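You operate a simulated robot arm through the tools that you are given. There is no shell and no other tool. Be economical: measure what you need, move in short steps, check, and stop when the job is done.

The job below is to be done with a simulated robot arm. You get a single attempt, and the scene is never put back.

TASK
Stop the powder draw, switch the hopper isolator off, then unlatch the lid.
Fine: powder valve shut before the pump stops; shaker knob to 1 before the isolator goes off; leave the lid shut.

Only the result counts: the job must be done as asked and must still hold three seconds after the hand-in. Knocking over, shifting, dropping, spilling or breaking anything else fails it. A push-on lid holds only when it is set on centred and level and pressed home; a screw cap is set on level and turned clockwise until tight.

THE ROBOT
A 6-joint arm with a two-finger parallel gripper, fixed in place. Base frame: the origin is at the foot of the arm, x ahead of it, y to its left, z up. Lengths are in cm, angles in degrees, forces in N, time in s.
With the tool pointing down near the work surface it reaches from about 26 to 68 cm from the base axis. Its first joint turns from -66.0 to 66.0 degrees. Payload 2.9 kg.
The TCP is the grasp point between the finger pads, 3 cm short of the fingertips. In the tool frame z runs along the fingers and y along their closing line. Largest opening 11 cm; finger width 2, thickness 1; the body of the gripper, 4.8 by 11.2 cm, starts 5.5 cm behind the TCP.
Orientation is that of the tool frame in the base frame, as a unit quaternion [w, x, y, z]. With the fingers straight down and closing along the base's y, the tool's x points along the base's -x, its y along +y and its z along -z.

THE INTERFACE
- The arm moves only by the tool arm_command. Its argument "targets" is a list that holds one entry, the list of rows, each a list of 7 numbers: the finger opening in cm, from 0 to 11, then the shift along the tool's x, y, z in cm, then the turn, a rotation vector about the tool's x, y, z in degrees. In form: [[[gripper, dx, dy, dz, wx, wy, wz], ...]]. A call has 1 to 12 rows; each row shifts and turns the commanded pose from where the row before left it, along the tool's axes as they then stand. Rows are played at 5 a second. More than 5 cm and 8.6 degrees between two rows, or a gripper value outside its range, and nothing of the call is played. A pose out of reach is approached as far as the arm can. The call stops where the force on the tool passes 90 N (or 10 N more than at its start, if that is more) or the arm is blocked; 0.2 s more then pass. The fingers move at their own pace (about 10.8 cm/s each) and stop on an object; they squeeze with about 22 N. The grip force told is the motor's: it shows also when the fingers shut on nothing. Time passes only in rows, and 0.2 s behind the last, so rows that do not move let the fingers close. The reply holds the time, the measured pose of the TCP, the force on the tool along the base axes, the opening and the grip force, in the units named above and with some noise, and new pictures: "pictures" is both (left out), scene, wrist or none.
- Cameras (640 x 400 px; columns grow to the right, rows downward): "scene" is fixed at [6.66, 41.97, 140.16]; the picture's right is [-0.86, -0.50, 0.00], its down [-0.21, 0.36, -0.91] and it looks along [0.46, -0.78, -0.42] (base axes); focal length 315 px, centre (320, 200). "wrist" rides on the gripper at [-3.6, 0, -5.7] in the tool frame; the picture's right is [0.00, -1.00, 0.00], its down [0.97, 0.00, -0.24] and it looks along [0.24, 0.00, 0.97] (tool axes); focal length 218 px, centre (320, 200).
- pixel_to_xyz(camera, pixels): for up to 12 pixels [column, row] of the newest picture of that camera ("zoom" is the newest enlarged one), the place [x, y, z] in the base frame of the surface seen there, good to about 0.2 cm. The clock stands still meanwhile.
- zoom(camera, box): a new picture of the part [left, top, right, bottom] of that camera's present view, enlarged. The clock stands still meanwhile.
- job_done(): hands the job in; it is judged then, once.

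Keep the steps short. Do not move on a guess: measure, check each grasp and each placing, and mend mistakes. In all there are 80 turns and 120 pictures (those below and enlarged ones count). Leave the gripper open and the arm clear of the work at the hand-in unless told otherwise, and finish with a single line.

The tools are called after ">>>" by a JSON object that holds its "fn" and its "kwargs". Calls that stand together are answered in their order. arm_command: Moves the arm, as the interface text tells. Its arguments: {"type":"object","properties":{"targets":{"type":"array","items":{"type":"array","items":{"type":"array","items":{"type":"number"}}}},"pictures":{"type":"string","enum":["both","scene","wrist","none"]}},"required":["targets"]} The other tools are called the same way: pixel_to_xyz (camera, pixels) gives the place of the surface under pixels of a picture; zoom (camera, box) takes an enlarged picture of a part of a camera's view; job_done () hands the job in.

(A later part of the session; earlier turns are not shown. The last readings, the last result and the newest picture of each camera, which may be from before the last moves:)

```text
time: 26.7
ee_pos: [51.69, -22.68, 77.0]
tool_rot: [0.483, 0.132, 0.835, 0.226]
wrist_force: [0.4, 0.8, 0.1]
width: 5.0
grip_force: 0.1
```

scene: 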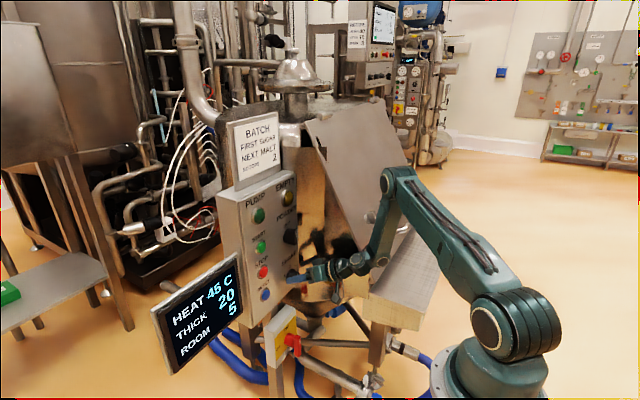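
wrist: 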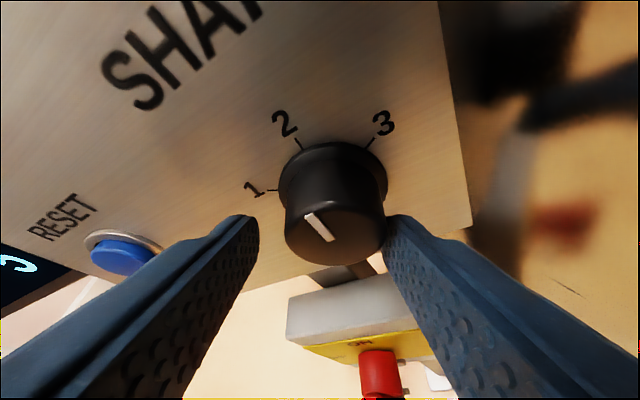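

The knob sits between the fingers, slightly to the right. I nudge and close.

>>> {"fn": "arm_command", "kwargs": {"targets": [[[5, 0, -0.3, 0.4, 0, 0, 0], [2, 0, 0, 0, 0, 0, 0], [2, 0, 0, 0, 0, 0, 0], [2, 0, 0, 0, 0, 0, 0]]]}}

```text
time: 27.7
ee_pos: [51.71, -22.86, 76.81]
tool_rot: [0.483, 0.134, 0.836, 0.224]
wrist_force: [-4.5, -38.1, -21.8]
width: 4.31
grip_force: 21.7
```

scene: 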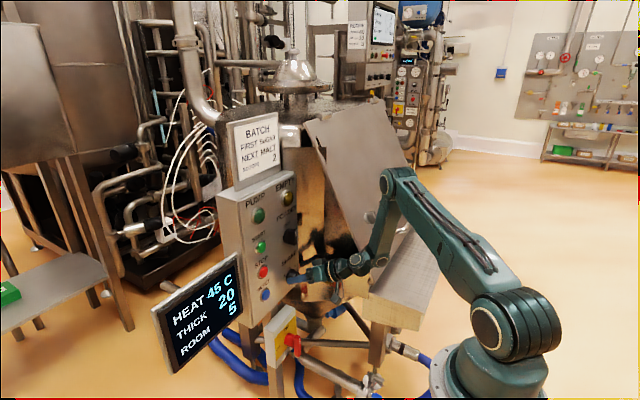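
wrist: 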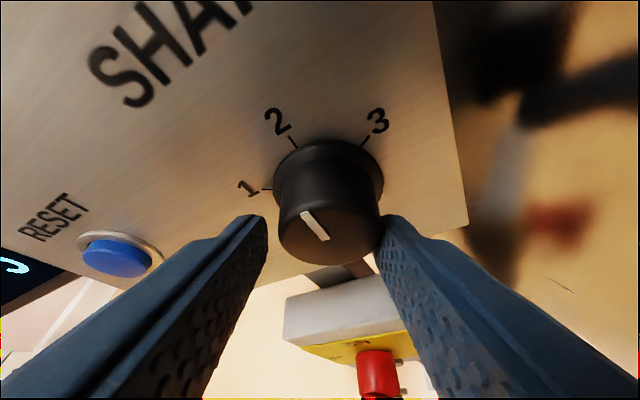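

The right finger is already touching while the left is about 1 cm off, so the knob is off-centre. I shift 0.5 cm right and let it close.

>>> {"fn": "arm_command", "kwargs": {"targets": [[[4.6, 0, -0.5, 0, 0, 0, 0], [2, 0, 0, 0, 0, 0, 0], [2, 0, 0, 0, 0, 0, 0], [2, 0, 0, 0, 0, 0, 0]]]}}

```text
time: 28.7
ee_pos: [51.6, -22.64, 76.76]
tool_rot: [0.48, 0.132, 0.836, 0.229]
wrist_force: [10.8, -35.2, -26.8]
width: 4.55
grip_force: 21.9
```

scene: 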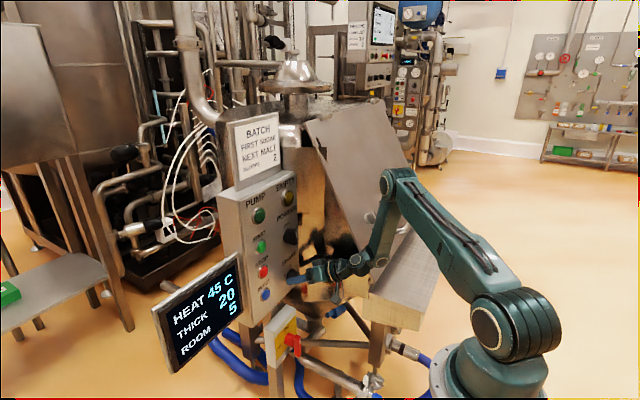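
wrist: 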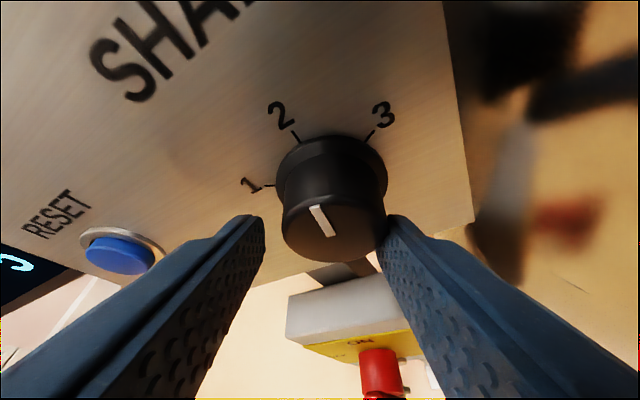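

The tool is not reaching the commanded y while some arm part resists, probably the wrist housing against the lid side when leaning right. I open, back out and undo the lean.

>>> {"fn": "arm_command", "kwargs": {"targets": [[[6, 0, 0.3, 0, 0, 0, 0], [6, 0, 0, -2.5, 0, 0, 0], [6, 0, 0, -3, 0, 0, 0], [6, 0, 0, 0, 3.75, 0, -6.5], [6, 0, 0, 0, 3.75, 0, -6.5], [6, 0, 0, 0, 3.75, 0, -6.5], [6, 0, 0, 0, 3.75, 0, -6.5], [6, 0, 0, 0, 0, 0, 0]]]}}

>>> {"fn": "zoom", "kwargs": {"camera": "scene", "box": [270, 160, 470, 320]}}

```text
time: 30.5
ee_pos: [47.45, -24.71, 79.11]
tool_rot: [0.503, 0.001, 0.864, -0.002]
wrist_force: [-0.2, -0.2, 0.7]
width: 5.96
grip_force: 0.0
```

scene: 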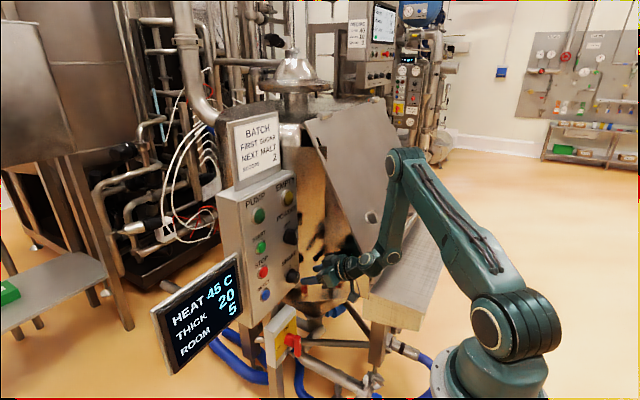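
wrist: 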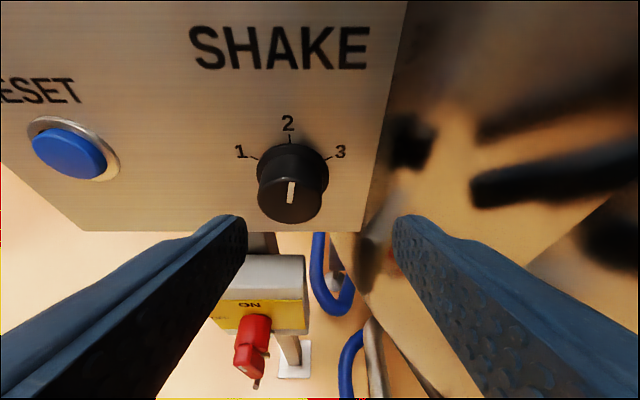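

```text
2.50 times, centred on (370, 240) of scene
```

zoom: 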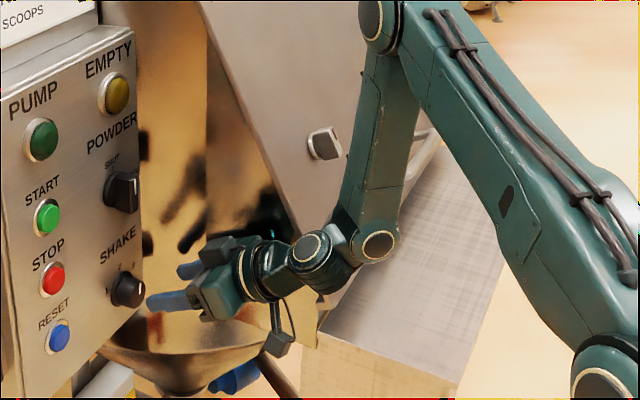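

Now the tool is upright. I advance to the knob at TCP (52, -22.95, 76.9) and close.

>>> {"fn": "arm_command", "kwargs": {"targets": [[[6, -0.37, 1.76, 1, 0, 0, 0], [5.5, 0, 0, 2, 0, 0, 0], [5.5, 0, 0, 1, 0, 0, 0], [5.5, 0, 0, 1, 0, 0, 0], [2, 0, 0, 0, 0, 0, 0], [2, 0, 0, 0, 0, 0, 0], [2, 0, 0, 0, 0, 0, 0]]]}}

```text
time: 32.1
ee_pos: [52.03, -22.92, 76.75]
tool_rot: [0.502, 0.001, 0.865, 0.0]
wrist_force: [3.3, -11.7, -4.5]
width: 3.6
grip_force: 45.1
```

scene: 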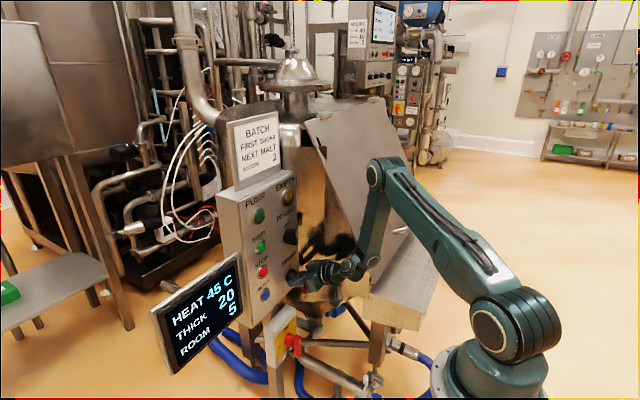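
wrist: 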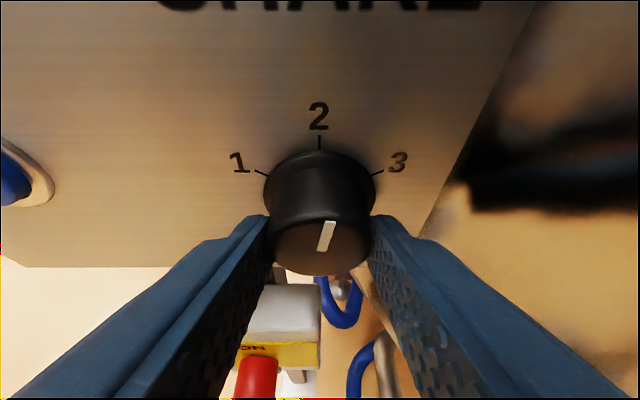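

Both pads grip the knob (3.6 cm, 45 N). I turn it counter-clockwise about base x, 36° first.

>>> {"fn": "arm_command", "kwargs": {"targets": [[[2, 0, 0, 0, 3, 0, -5.2], [2, 0, 0, 0, 3, 0, -5.2], [2, 0, 0, 0, 3, 0, -5.2], [2, 0, 0, 0, 3, 0, -5.2], [2, 0, 0, 0, 3, 0, -5.2], [2, 0, 0, 0, 3, 0, -5.2], [2, 0, 0, 0, 0, 0, 0]]]}}

```text
time: 33.7
ee_pos: [52.03, -22.7, 76.75]
tool_rot: [0.477, -0.154, 0.823, -0.268]
wrist_force: [8.6, -10.1, -9.7]
width: 3.62
grip_force: 45.0
```

scene: 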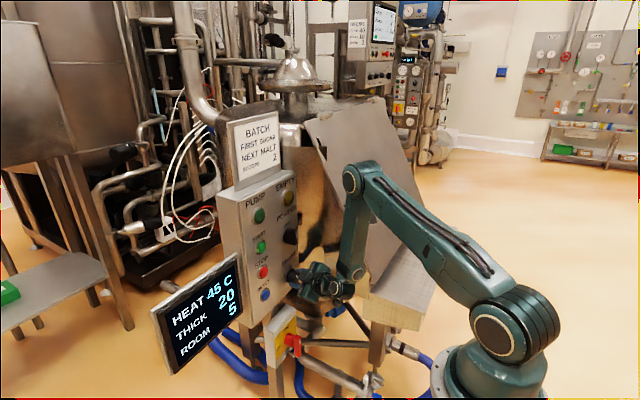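
wrist: 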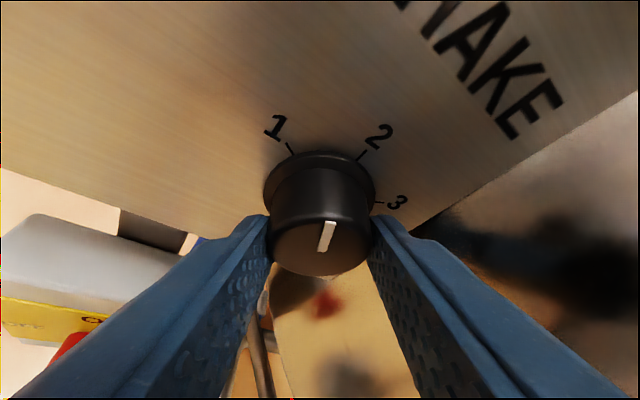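

The knob is turning with the grip and the arm still reaches. I continue another 36°.

>>> {"fn": "arm_command", "kwargs": {"targets": [[[2, 0, 0, 0, 3, 0, -5.2], [2, 0, 0, 0, 3, 0, -5.2], [2, 0, 0, 0, 3, 0, -5.2], [2, 0, 0, 0, 3, 0, -5.2], [2, 0, 0, 0, 3, 0, -5.2], [2, 0, 0, 0, 3, 0, -5.2], [2, 0, 0, 0, 0, 0, 0]]]}}

>>> {"fn": "zoom", "kwargs": {"camera": "wrist", "box": [240, 120, 400, 280]}}

```text
time: 34.8
ee_pos: [52.27, -22.64, 76.51]
tool_rot: [0.464, -0.205, 0.761, -0.404]
wrist_force: [-23.8, -0.1, 17.5]
width: 3.7
grip_force: 44.7
stopped in row 5: the force on the tool passed its limit (the readings are from after the stop); the commanded pose is now the measured one
```

scene: 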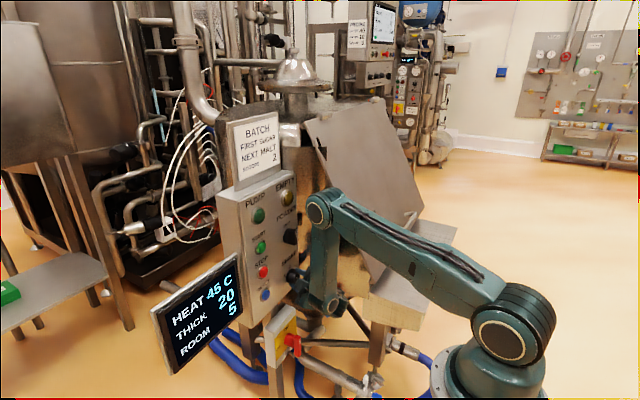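
wrist: 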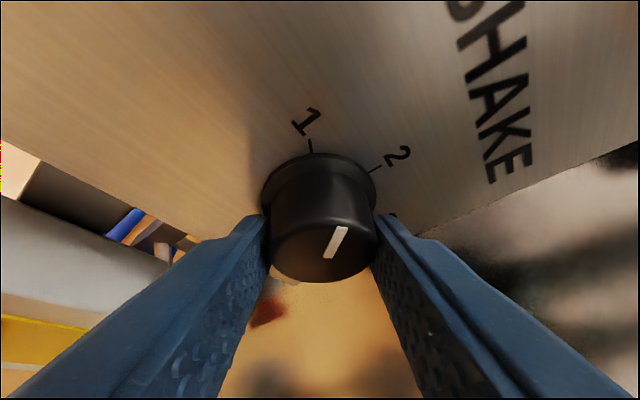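

```text
2.50 times, centred on (320, 200) of wrist
```

zoom: 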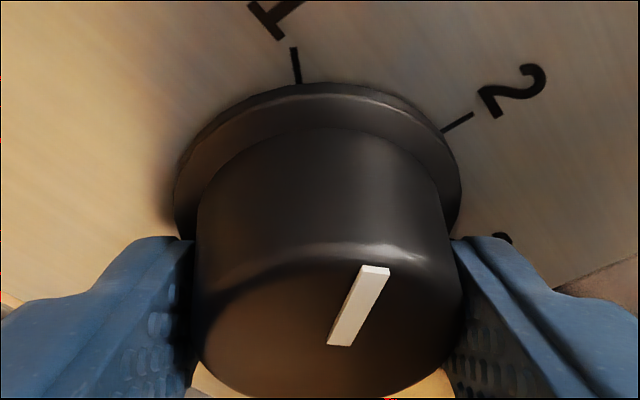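

The arm ran into its limit near 60° of lean, and the knob is about midway between 2 and 1. I release, back out, return upright, and will regrip for the rest.

>>> {"fn": "arm_command", "kwargs": {"targets": [[[6, 0, 0, 0, 0, 0, 0], [6, 0, 0, -1, 0, 0, 0], [6, 0, 0, -2, 0, 0, 0], [6, 0, 0, -2, 0, 0, 0], [6, 0, 0, 0, -3.75, 0, 6.5], [6, 0, 0, 0, -3.75, 0, 6.5], [6, 0, 0, 0, -3.75, 0, 6.5], [6, 0, 0, 0, -3.75, 0, 6.5], [6, 0, 0, 0, 0, 0, 0]]]}}

```text
time: 36.8
ee_pos: [47.56, -21.94, 73.33]
tool_rot: [0.458, -0.106, 0.846, -0.251]
wrist_force: [0.9, 0.4, 0.4]
width: 5.98
grip_force: 0.1
out of reach, approached as far as the arm can: row 4, 5, 6, 7
```

scene: 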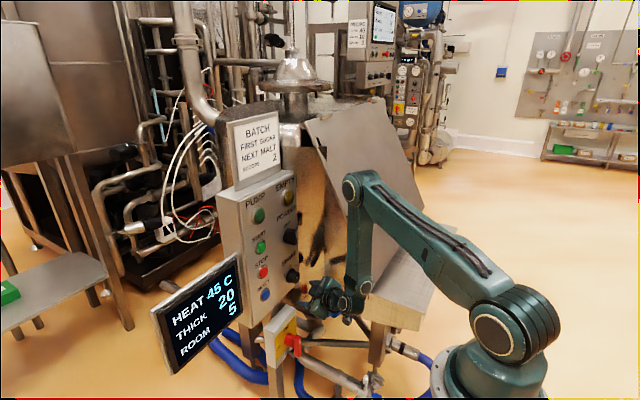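
wrist: 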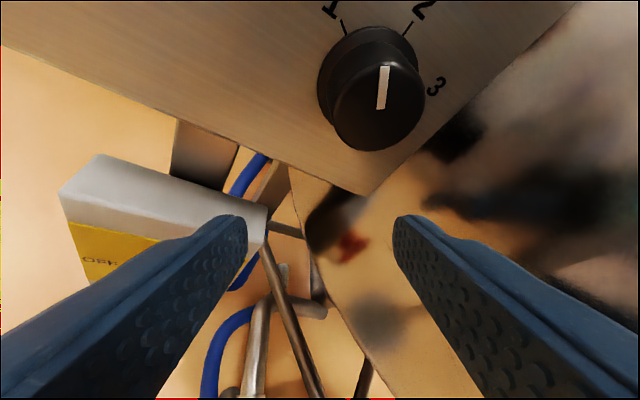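

The pose drifted on the reach limit. I correct to upright (tilt 30°) with computed rotations while lifting slightly.

>>> {"fn": "arm_command", "kwargs": {"targets": [[[6, -1, 0, 0, -4.75, -0.75, 6.3], [6, -1, 0, 0, -4.75, -0.75, 6.3], [6, -0.5, 0, 0, -4.75, -0.75, 6.3], [6, 0, 0, 0, -4.75, -0.75, 6.3], [6, 0, 0, 0, 0, 0, 0]]]}}

```text
time: 38.0
ee_pos: [48.87, -21.14, 75.3]
tool_rot: [0.5, 0.0, 0.866, 0.0]
wrist_force: [0.2, 0.4, 0.2]
width: 6.01
grip_force: 0.1
```

scene: 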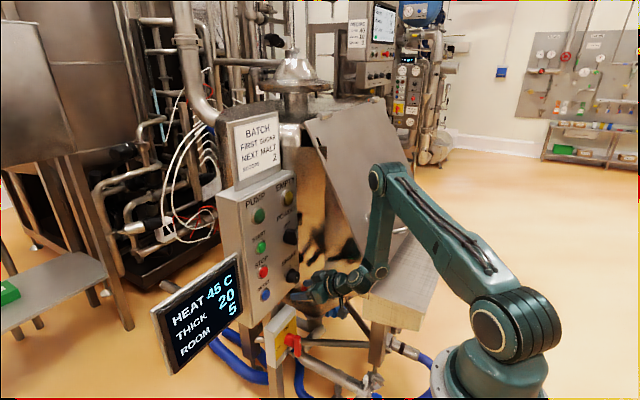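
wrist: 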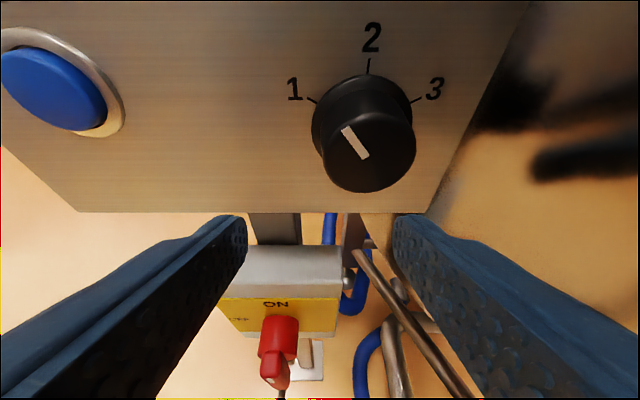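

The line is now about 35° past 2 toward 1. I realign with the knob and regrip upright.

>>> {"fn": "arm_command", "kwargs": {"targets": [[[6, 0, -1.81, -1, 0, 0, 0], [6, -2.87, 0, 0, 0, 0, 0], [6, 0, 0, 1.5, 0, 0, 0], [6, 0, 0, 1.46, 0, 0, 0], [2, 0, 0, 0, 0, 0, 0], [2, 0, 0, 0, 0, 0, 0], [2, 0, 0, 0, 0, 0, 0]]]}}

```text
time: 39.6
ee_pos: [52.01, -22.96, 76.68]
tool_rot: [0.501, 0.0, 0.866, -0.001]
wrist_force: [0.9, -7.5, -0.7]
width: 3.62
grip_force: 44.8
```

scene: 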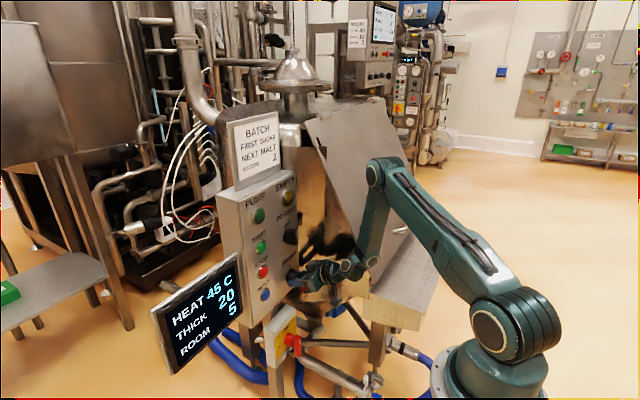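
wrist: 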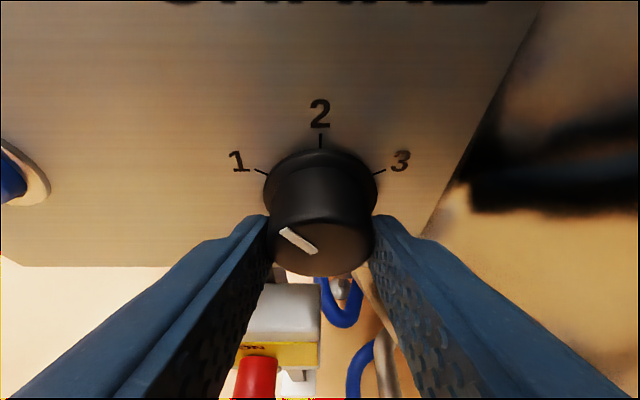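

The line is about 45° from 2 now. I turn another 18° and look.

>>> {"fn": "arm_command", "kwargs": {"targets": [[[2, 0, 0, 0, 3, 0, -5.2], [2, 0, 0, 0, 3, 0, -5.2], [2, 0, 0, 0, 3, 0, -5.2], [2, 0, 0, 0, 0, 0, 0]]], "pictures": "wrist"}}

>>> {"fn": "zoom", "kwargs": {"camera": "wrist", "box": [240, 120, 400, 280]}}

>>> {"fn": "zoom", "kwargs": {"camera": "scene", "box": [260, 250, 324, 290]}}

```text
time: 40.6
ee_pos: [52.04, -22.84, 76.63]
tool_rot: [0.494, -0.079, 0.855, -0.136]
wrist_force: [-6.6, -6.1, 1.0]
width: 3.65
grip_force: 44.4
```

wrist: 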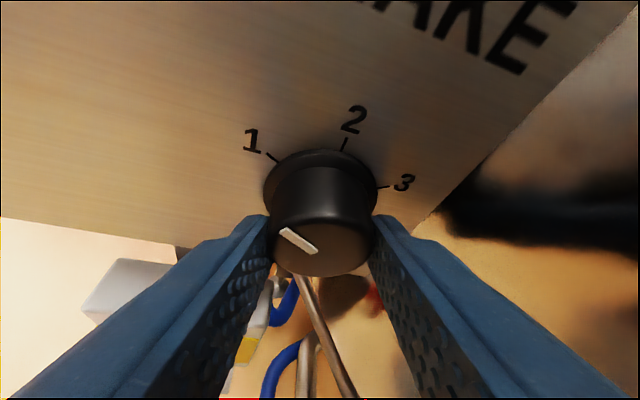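

```text
2.50 times, centred on (320, 200) of wrist
```

zoom: 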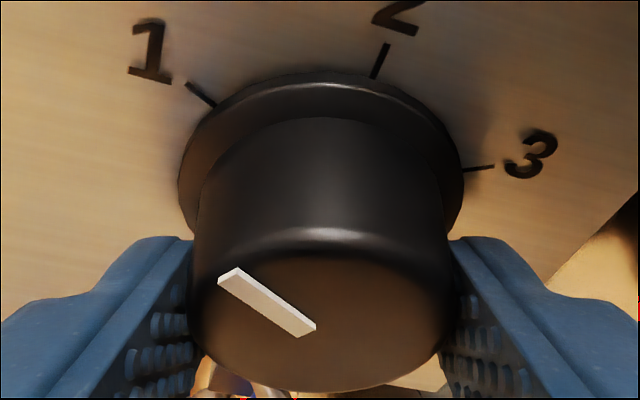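

```text
10.00 times, centred on (292, 270) of scene
```

zoom: 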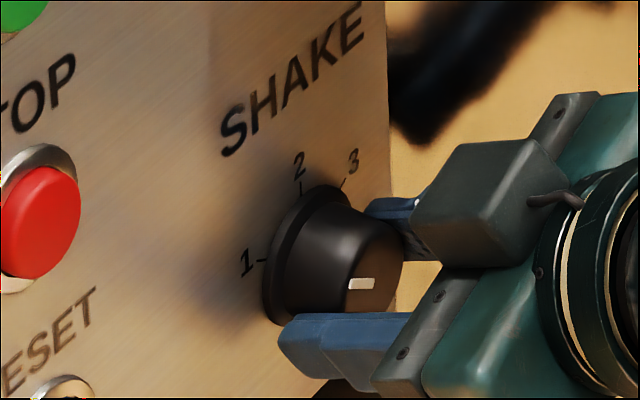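

I'll measure the line ends on the knob face to get the actual angle.

>>> {"fn": "pixel_to_xyz", "kwargs": {"camera": "wrist", "pixels": [[284, 232], [299, 242], [314, 250], [317, 255], [280, 262], [362, 262]]}}

>>> {"fn": "pixel_to_xyz", "kwargs": {"camera": "zoom", "pixels": [[351, 284], [371, 283], [262, 260], [302, 187], [343, 184]]}}

```text
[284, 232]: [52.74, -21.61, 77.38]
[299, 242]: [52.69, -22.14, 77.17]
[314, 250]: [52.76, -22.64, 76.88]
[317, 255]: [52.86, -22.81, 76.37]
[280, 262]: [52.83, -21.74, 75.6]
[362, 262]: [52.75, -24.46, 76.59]
```

```text
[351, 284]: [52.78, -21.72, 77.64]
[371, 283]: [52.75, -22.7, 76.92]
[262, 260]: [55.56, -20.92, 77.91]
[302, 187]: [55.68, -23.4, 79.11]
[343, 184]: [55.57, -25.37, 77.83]
```

The line is at about 60°, which matches tick 1. I release, back out, and check.

>>> {"fn": "arm_command", "kwargs": {"targets": [[[6, 0, 0, 0, 0, 0, 0], [6, 0, 0, 0, 0, 0, 0], [6, 0, 0, -2, 0, 0, 0], [6, 0, 0, -3, 0, 0, 0], [6, 0, 0, 0, -3, 0, 5.2], [6, 0, 0, 0, -3, 0, 5.2], [6, 0, 0, 0, -3, 0, 5.2], [6, 0, 0, 0, 0, 0, 0]]]}}

>>> {"fn": "zoom", "kwargs": {"camera": "wrist", "box": [220, 80, 420, 240]}}

```text
time: 42.4
ee_pos: [47.76, -22.04, 79.05]
tool_rot: [0.501, 0.001, 0.865, 0.0]
wrist_force: [0.1, -0.6, 0.5]
width: 5.99
grip_force: 0.0
```

scene: 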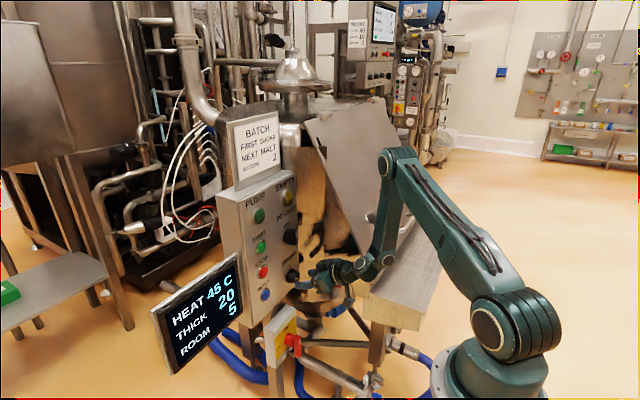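
wrist: 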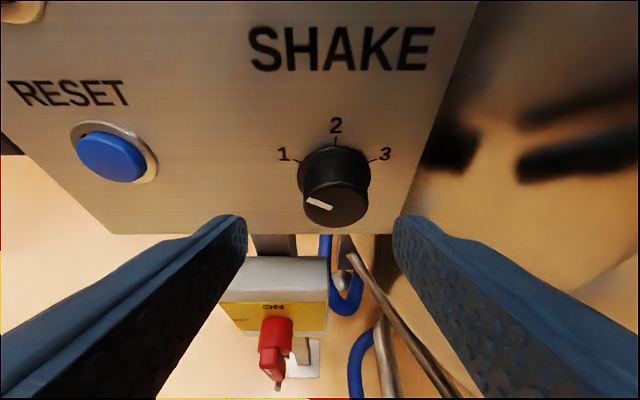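

```text
2.50 times, centred on (320, 160) of wrist
```

zoom: 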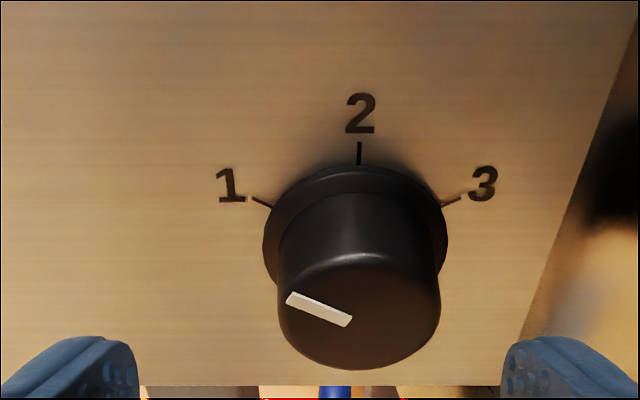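

The shaker line is parallel to tick 1. Now I inspect the isolator.

>>> {"fn": "zoom", "kwargs": {"camera": "scene", "box": [255, 295, 335, 395]}}

>>> {"fn": "zoom", "kwargs": {"camera": "wrist", "box": [200, 240, 360, 400]}}

```text
4.00 times, centred on (295, 345) of scene
```

zoom: 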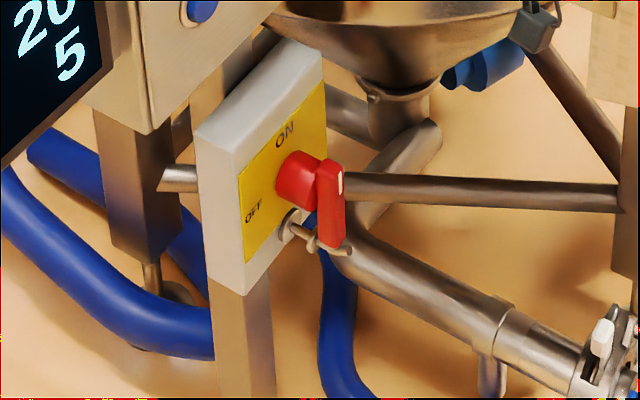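

```text
2.50 times, centred on (280, 320) of wrist
```

zoom: 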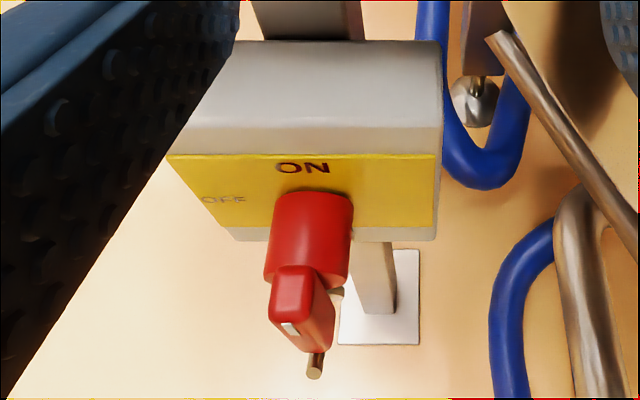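

There is a small rod with a cross-bar next to the lever's lower end. I'll measure it and the lever.

>>> {"fn": "pixel_to_xyz", "kwargs": {"camera": "zoom", "pixels": [[292, 285], [290, 328], [315, 365], [315, 355], [325, 330], [305, 340], [310, 215], [340, 293], [275, 315], [330, 345]]}}

>>> {"fn": "pixel_to_xyz", "kwargs": {"camera": "scene", "pixels": [[290, 350], [293, 354], [296, 356], [299, 358], [342, 358], [295, 336], [299, 336], [299, 354], [296, 350], [337, 300], [333, 306], [292, 340]]}}

>>> {"fn": "zoom", "kwargs": {"camera": "scene", "box": [280, 325, 320, 365]}}

```text
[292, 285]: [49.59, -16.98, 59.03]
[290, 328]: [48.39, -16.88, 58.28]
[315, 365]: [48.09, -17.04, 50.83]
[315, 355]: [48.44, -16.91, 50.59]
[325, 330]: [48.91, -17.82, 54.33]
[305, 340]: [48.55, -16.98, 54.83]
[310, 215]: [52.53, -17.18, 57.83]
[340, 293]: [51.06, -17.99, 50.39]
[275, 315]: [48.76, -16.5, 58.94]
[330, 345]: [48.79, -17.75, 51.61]
```

```text
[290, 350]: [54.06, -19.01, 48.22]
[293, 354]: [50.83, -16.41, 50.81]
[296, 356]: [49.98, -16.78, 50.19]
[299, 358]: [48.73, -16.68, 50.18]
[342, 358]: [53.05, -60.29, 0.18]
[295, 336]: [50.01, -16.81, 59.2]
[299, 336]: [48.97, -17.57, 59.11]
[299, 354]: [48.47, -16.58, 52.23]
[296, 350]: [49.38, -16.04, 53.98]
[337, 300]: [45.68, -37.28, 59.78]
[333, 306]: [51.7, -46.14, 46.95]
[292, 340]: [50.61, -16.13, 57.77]
```

```text
10.00 times, centred on (300, 345) of scene
```

zoom: 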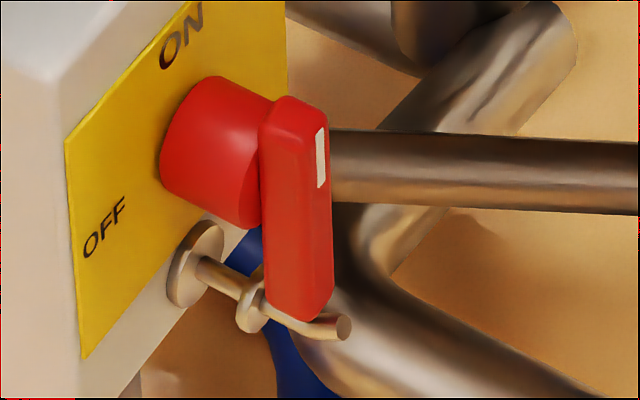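

The rod sits just under the lever's lower end and does not block counter-clockwise turning. I'll close the fingers, tilt to 45° and go down in front of the isolator, to look before pushing the lever's top end left and down.

>>> {"fn": "arm_command", "kwargs": {"targets": [[[0, 0, 0, -1, 0, 7.5, 0], [0, 0, 0, 0, 0, 7.5, 0], [0, 2.9, 0, 2.2, 0, 0, 0], [0, 2.9, 0, 2.2, 0, 0, 0], [0, 2.9, 0, 2.2, 0, 0, 0], [0, 2.9, 0, 2.2, 0, 0, 0], [0, 0, 0, 0, 0, 0, 0]]]}}

```text
time: 44.0
ee_pos: [44.99, -21.99, 65.15]
tool_rot: [0.384, 0.0, 0.923, -0.001]
wrist_force: [-0.4, -0.4, 0.9]
width: 0.0
grip_force: 22.3
```

scene: 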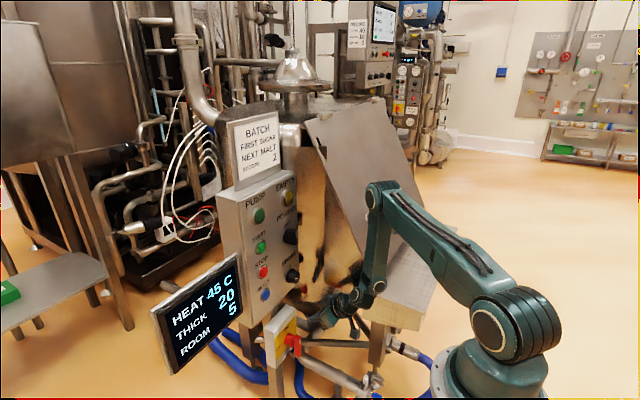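
wrist: 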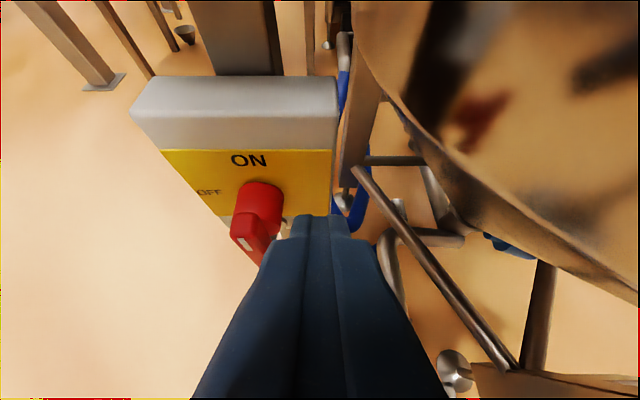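

Good, that is reachable. I zoom in on and measure the hub and lever for the turning centre.

>>> {"fn": "zoom", "kwargs": {"camera": "wrist", "box": [180, 130, 340, 270]}}

>>> {"fn": "pixel_to_xyz", "kwargs": {"camera": "wrist", "pixels": [[240, 190], [283, 195], [260, 183], [261, 195], [235, 215], [245, 207], [232, 230], [248, 243], [262, 262], [209, 192], [248, 160], [275, 235]]}}

```text
2.86 times, centred on (260, 200) of wrist
```

zoom: 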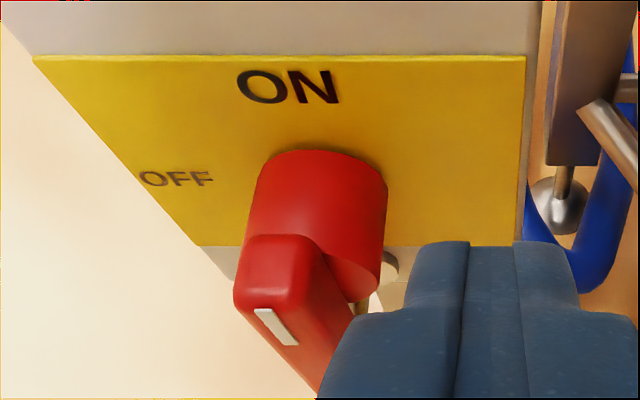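

```text
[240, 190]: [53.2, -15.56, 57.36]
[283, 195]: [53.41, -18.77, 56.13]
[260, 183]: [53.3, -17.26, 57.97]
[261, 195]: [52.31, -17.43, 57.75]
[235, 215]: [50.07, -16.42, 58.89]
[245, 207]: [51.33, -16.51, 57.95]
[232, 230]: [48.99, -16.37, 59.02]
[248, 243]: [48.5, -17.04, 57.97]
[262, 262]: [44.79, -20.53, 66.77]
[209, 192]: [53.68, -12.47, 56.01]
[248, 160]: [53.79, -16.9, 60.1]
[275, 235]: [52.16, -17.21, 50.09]
```

The hub centre is (y -17.1, z 56.1) and the lever's top end is at z 59. I'll check where the brown pipe to the right is before going in.

>>> {"fn": "pixel_to_xyz", "kwargs": {"camera": "wrist", "pixels": [[357, 172], [385, 205], [430, 265], [385, 240], [370, 160]]}}

>>> {"fn": "arm_command", "kwargs": {"targets": [[[0, 0.5, 2.5, 1, 0, 0, 0], [0, 0.3, 0, 1.5, 0, 0, 0], [0, 0.3, 0, 1.5, 0, 0, 0], [0, 0, 0, 1.48, 0, 0, 0], [0, 0, 0, 0, 0, 0, 0]]]}}

>>> {"fn": "zoom", "kwargs": {"camera": "scene", "box": [260, 310, 340, 360]}}

```text
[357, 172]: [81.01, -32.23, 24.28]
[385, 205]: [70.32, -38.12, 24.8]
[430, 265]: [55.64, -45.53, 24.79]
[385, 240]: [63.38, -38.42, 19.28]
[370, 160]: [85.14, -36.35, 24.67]
```

```text
time: 45.2
ee_pos: [48.09, -19.66, 60.57]
tool_rot: [0.383, 0.0, 0.924, 0.0]
wrist_force: [-0.1, 1.0, 0.7]
width: 0.0
grip_force: 22.2
```

scene: 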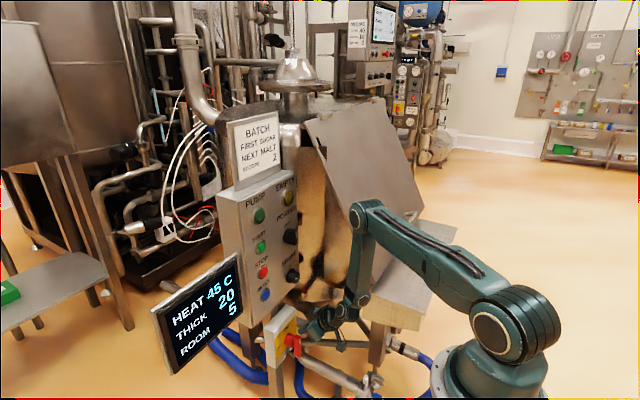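
wrist: 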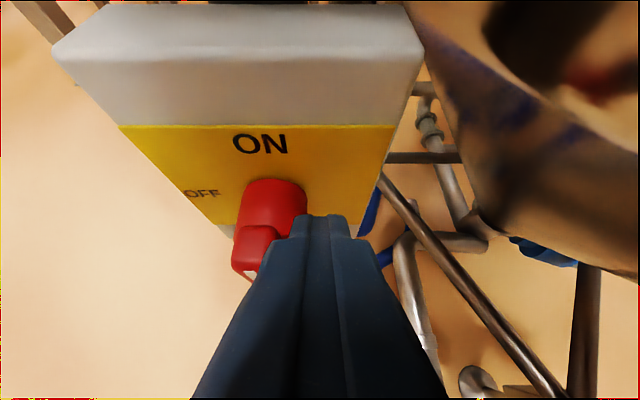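

```text
8.00 times, centred on (300, 335) of scene
```

zoom: 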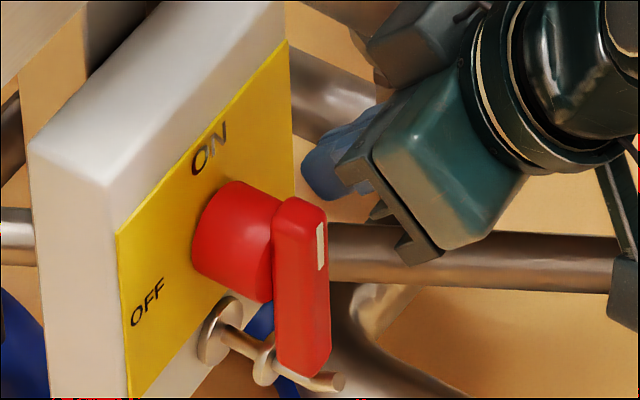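

The fingertips are just right of the lever's top end. I push it along a counter-clockwise arc, left first, then down.

>>> {"fn": "arm_command", "kwargs": {"targets": [[[0, 0.07, 0.76, 0.07, 0, 0, 0], [0, -0.1, 0.8, -0.1, 0, 0, 0], [0, 0.04, 0.6, 0.04, 0, 0, 0], [0, 0, 0, 0, 0, 0, 0]]]}}

>>> {"fn": "zoom", "kwargs": {"camera": "scene", "box": [260, 310, 340, 360]}}

```text
time: 46.2
ee_pos: [48.16, -17.54, 60.57]
tool_rot: [0.383, 0.0, 0.924, 0.0]
wrist_force: [0.4, -0.9, 1.2]
width: 0.0
grip_force: 21.8
```

scene: 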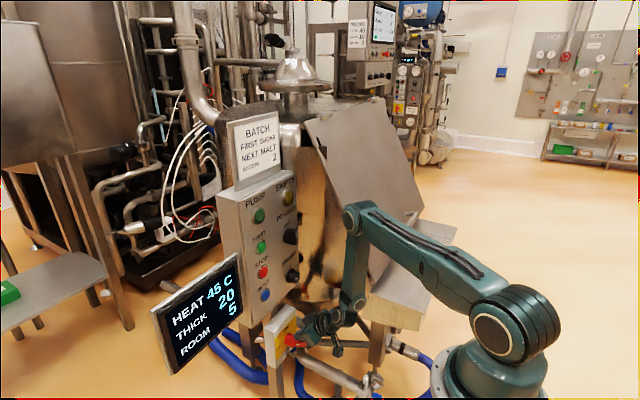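
wrist: 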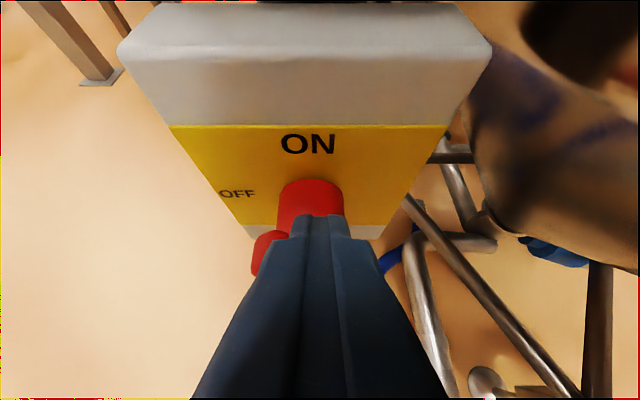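

```text
8.00 times, centred on (300, 335) of scene
```

zoom: 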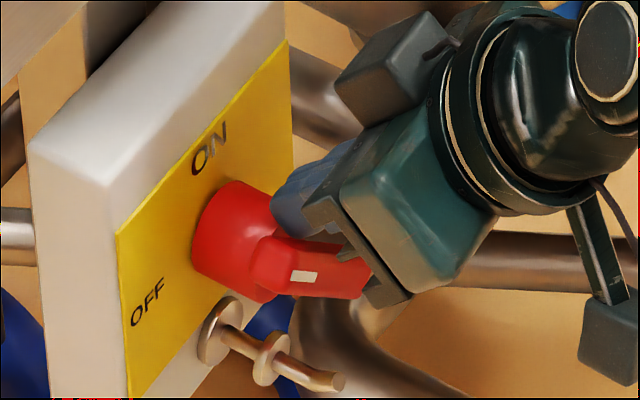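

The lever moved readily toward OFF. I finish the arc gently to seat it.

>>> {"fn": "arm_command", "kwargs": {"targets": [[[0, 0.2, 0.6, 0.2, 0, 0, 0], [0, 0.2, 0.5, 0.2, 0, 0, 0], [0, 0.15, 0.4, 0.15, 0, 0, 0], [0, 0, 0, 0, 0, 0, 0]]]}}

>>> {"fn": "zoom", "kwargs": {"camera": "scene", "box": [260, 310, 340, 360]}}

```text
time: 47.2
ee_pos: [48.09, -16.14, 59.75]
tool_rot: [0.384, 0.001, 0.923, -0.002]
wrist_force: [-10.5, -9.6, 12.8]
width: 0.0
grip_force: 21.7
```

scene: 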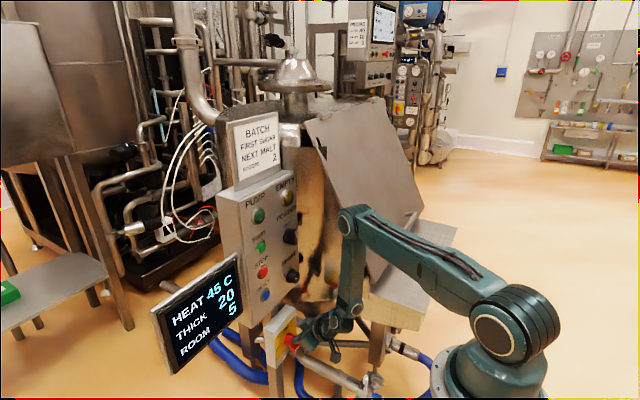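
wrist: 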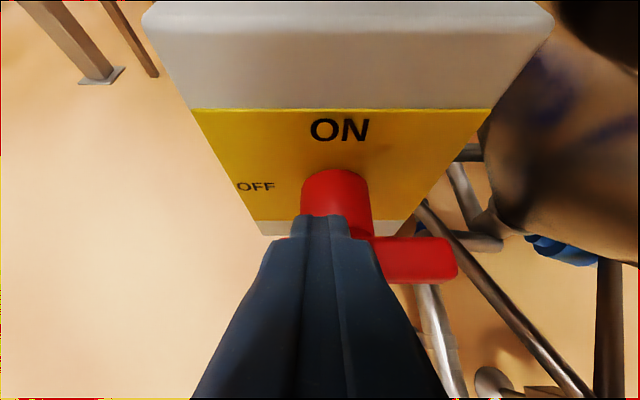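

```text
8.00 times, centred on (300, 335) of scene
```

zoom: 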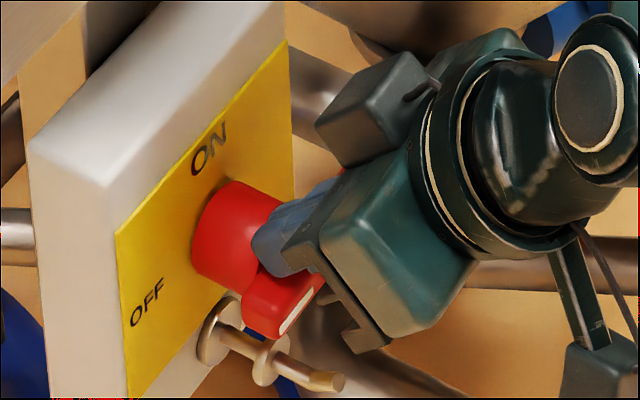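

The lever is horizontal now and resists with light force. I lift away and check.

>>> {"fn": "arm_command", "kwargs": {"targets": [[[0, -1.5, 0, -1.5, 0, 0, 0], [0, -1, 0, -2.5, 0, 0, 0], [0, 0, -2, -3, 0, 0, 0], [0, 0, -2, 0, 0, 0, 0], [0, 0, 0, 0, 0, 0, 0]]]}}

>>> {"fn": "zoom", "kwargs": {"camera": "scene", "box": [260, 310, 340, 360]}}

>>> {"fn": "zoom", "kwargs": {"camera": "wrist", "box": [180, 130, 380, 270]}}

```text
time: 48.4
ee_pos: [44.83, -20.01, 66.43]
tool_rot: [0.384, -0.001, 0.923, 0.0]
wrist_force: [-0.1, 0.6, 0.6]
width: 0.01
grip_force: 22.1
```

scene: 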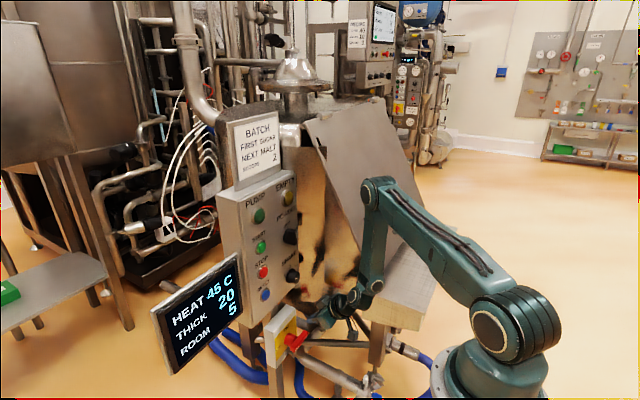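
wrist: 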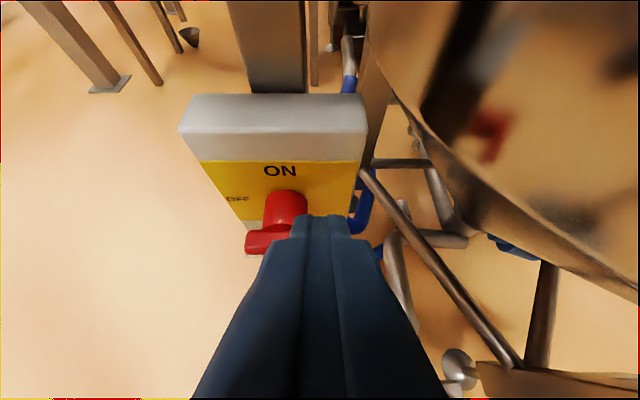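

```text
8.00 times, centred on (300, 335) of scene
```

zoom: 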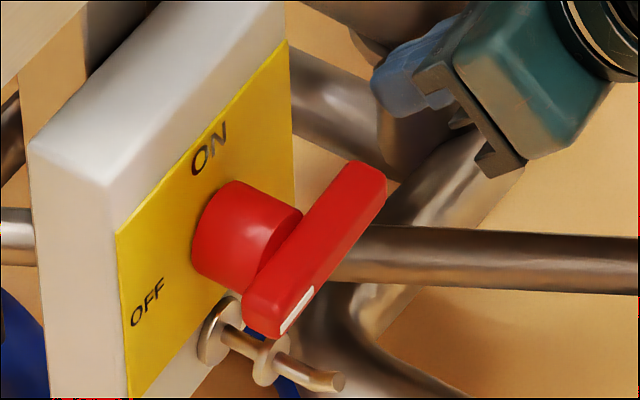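

```text
2.86 times, centred on (280, 200) of wrist
```

zoom: 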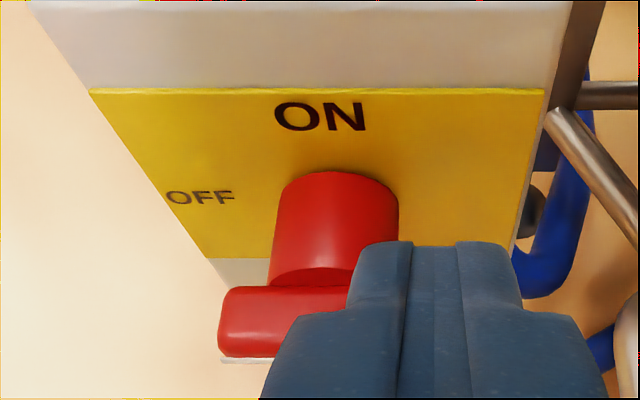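

The lever points left toward OFF. I'll measure its tilt along its length.

>>> {"fn": "pixel_to_xyz", "kwargs": {"camera": "scene", "pixels": [[292, 347], [294, 346], [300, 339], [306, 333], [291.5, 350], [296, 349], [307, 336]]}}

>>> {"fn": "zoom", "kwargs": {"camera": "scene", "box": [335, 185, 415, 235]}}

```text
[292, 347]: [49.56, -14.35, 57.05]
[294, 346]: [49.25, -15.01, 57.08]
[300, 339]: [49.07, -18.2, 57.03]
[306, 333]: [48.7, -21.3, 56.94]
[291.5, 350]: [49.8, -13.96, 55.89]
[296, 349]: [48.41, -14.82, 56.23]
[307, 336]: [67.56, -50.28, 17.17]
```

```text
8.00 times, centred on (375, 210) of scene
```

zoom: 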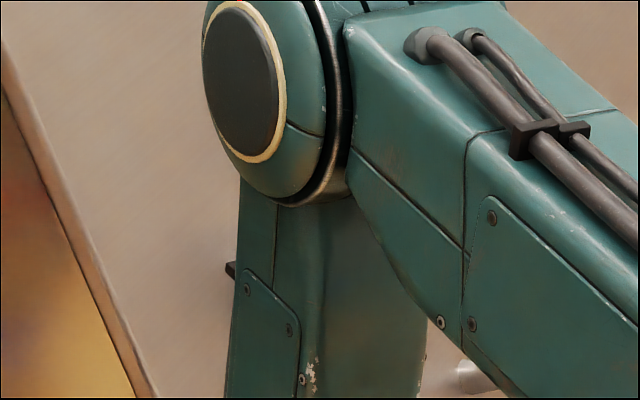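

The lever is level (z≈57 along its whole length), so the isolator is OFF. Now I raise the arm well clear to view the lid latch.

>>> {"fn": "arm_command", "kwargs": {"targets": [[[0, -3.39, 0, -3.39, 0, 0, 0], [0, -3.39, 0, -3.39, 0, 0, 0], [0, -3.39, 0, -3.39, 0, 0, 0], [0, -3.39, 0, -3.39, 0, 0, 0], [0, -3.39, 0, -3.39, 0, 0, 0], [0, -3.39, 0, -3.39, 0, 0, 0], [0, -3.39, 0, -3.39, 0, 0, 0], [0, 0, 0, 0, 0, 0, 0]]]}}

>>> {"fn": "zoom", "kwargs": {"camera": "scene", "box": [340, 190, 420, 240]}}

```text
time: 50.2
ee_pos: [44.73, -20.13, 100.04]
tool_rot: [0.383, 0.0, 0.924, 0.0]
wrist_force: [0.8, 0.4, 0.4]
width: 0.0
grip_force: 22.7
```

scene: 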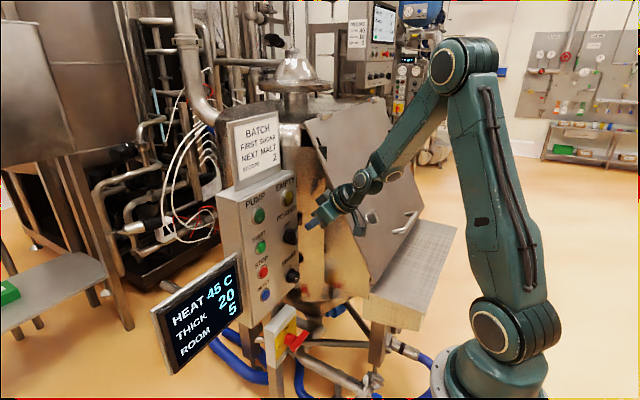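
wrist: 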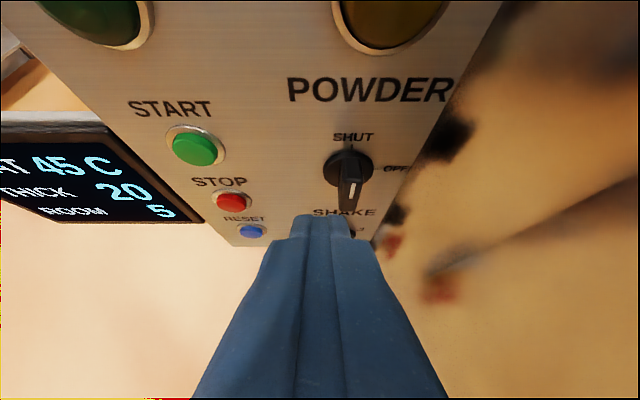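

```text
8.00 times, centred on (380, 215) of scene
```

zoom: 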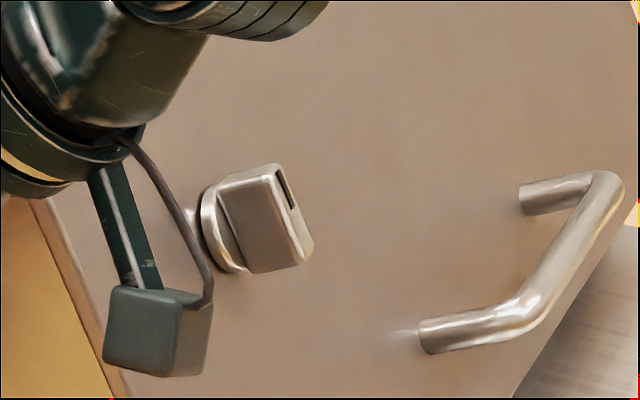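

The latch is a bar on the lid with a dark mark at its top end. I yaw 35° right and go to a viewing pose about 12 cm from it.

>>> {"fn": "arm_command", "kwargs": {"targets": [[[0, 0, 0, 0, 4.95, 0, 4.95], [0, 0, 0, 0, 4.95, 0, 4.95], [0, 0, 0, 0, 4.95, 0, 4.95], [0, 0, 0, 0, 4.95, 0, 4.95], [0, 0, 0, 0, 4.95, 0, 4.95], [0, 0, -4.4, -0.8, 0, 0, 0], [0, 0, -4.4, -0.8, 0, 0, 0], [0, 0, -4.4, -0.8, 0, 0, 0], [0, 0, -4.4, -0.8, 0, 0, 0], [0, 0.3, -4.4, -0.8, 0, 0, 0], [0, 0, 0, 0, 0, 0, 0]]]}}

>>> {"fn": "zoom", "kwargs": {"camera": "wrist", "box": [200, 80, 440, 230]}}

```text
time: 52.6
ee_pos: [29.55, -36.16, 102.55]
tool_rot: [0.366, 0.278, 0.881, -0.115]
wrist_force: [-0.3, 0.0, -1.0]
width: 0.02
grip_force: 22.0
```

scene: 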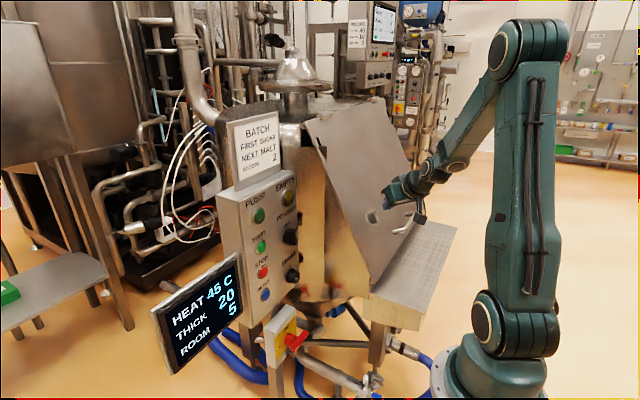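
wrist: 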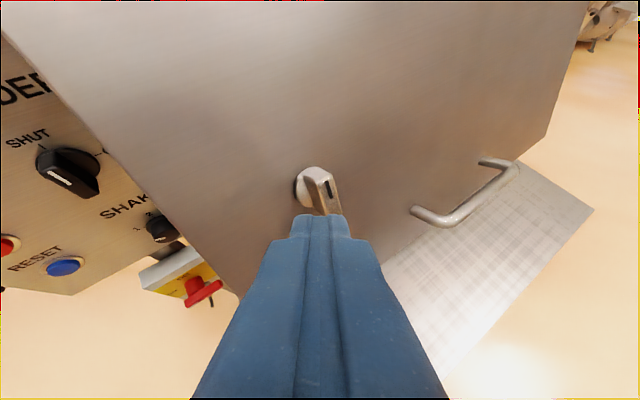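

```text
2.67 times, centred on (320, 155) of wrist
```

zoom: 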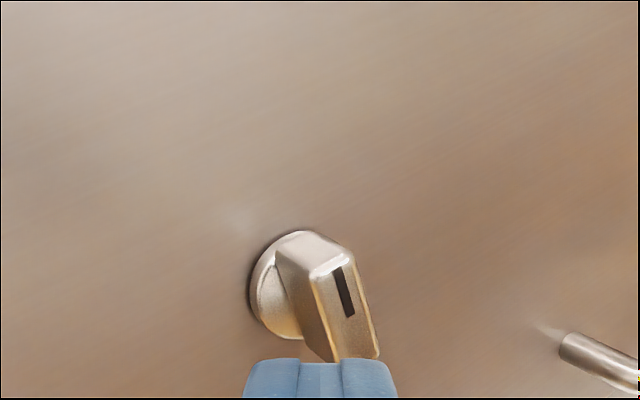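

There are no labels, and the bar points up the slope. I open the fingers for a free view and measure the latch.

>>> {"fn": "arm_command", "kwargs": {"targets": [[[8, 0, 0, 0, 0, 0, 0], [8, 0, 0, 0, 0, 0, 0], [8, 0, 0, 0, 0, 0, 0]]], "pictures": "wrist"}}

>>> {"fn": "zoom", "kwargs": {"camera": "wrist", "box": [270, 150, 366, 240]}}

```text
time: 53.4
ee_pos: [29.69, -36.27, 102.43]
tool_rot: [0.366, 0.277, 0.881, -0.115]
wrist_force: [0.4, -0.2, -0.1]
width: 8.0
grip_force: 0.1
```

wrist: 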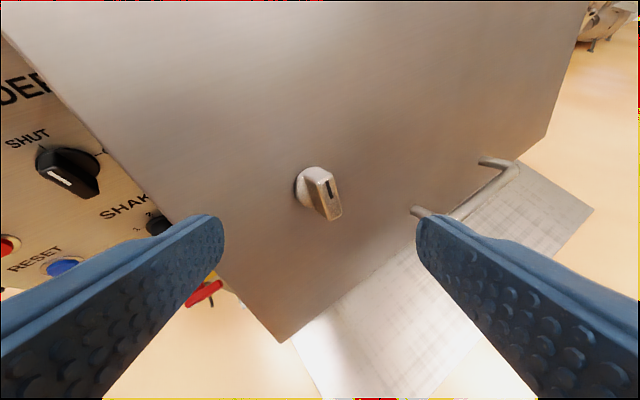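

```text
4.44 times, centred on (318, 195) of wrist
```

zoom: 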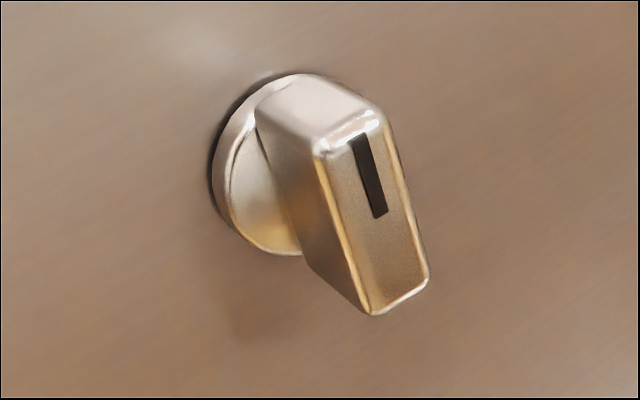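

>>> {"fn": "pixel_to_xyz", "kwargs": {"camera": "zoom", "pixels": [[325, 158], [378, 120], [370, 305], [422, 275], [372, 210], [285, 95], [270, 240], [222, 170], [320, 260], [300, 85], [350, 145], [450, 120]]}}

```text
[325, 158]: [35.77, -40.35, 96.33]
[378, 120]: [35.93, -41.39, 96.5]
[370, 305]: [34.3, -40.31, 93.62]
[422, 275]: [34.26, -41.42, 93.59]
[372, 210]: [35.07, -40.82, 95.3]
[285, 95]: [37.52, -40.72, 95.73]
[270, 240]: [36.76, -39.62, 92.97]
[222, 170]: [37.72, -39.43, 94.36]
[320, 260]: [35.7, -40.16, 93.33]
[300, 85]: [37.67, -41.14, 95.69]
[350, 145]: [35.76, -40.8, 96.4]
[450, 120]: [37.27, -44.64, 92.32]
```

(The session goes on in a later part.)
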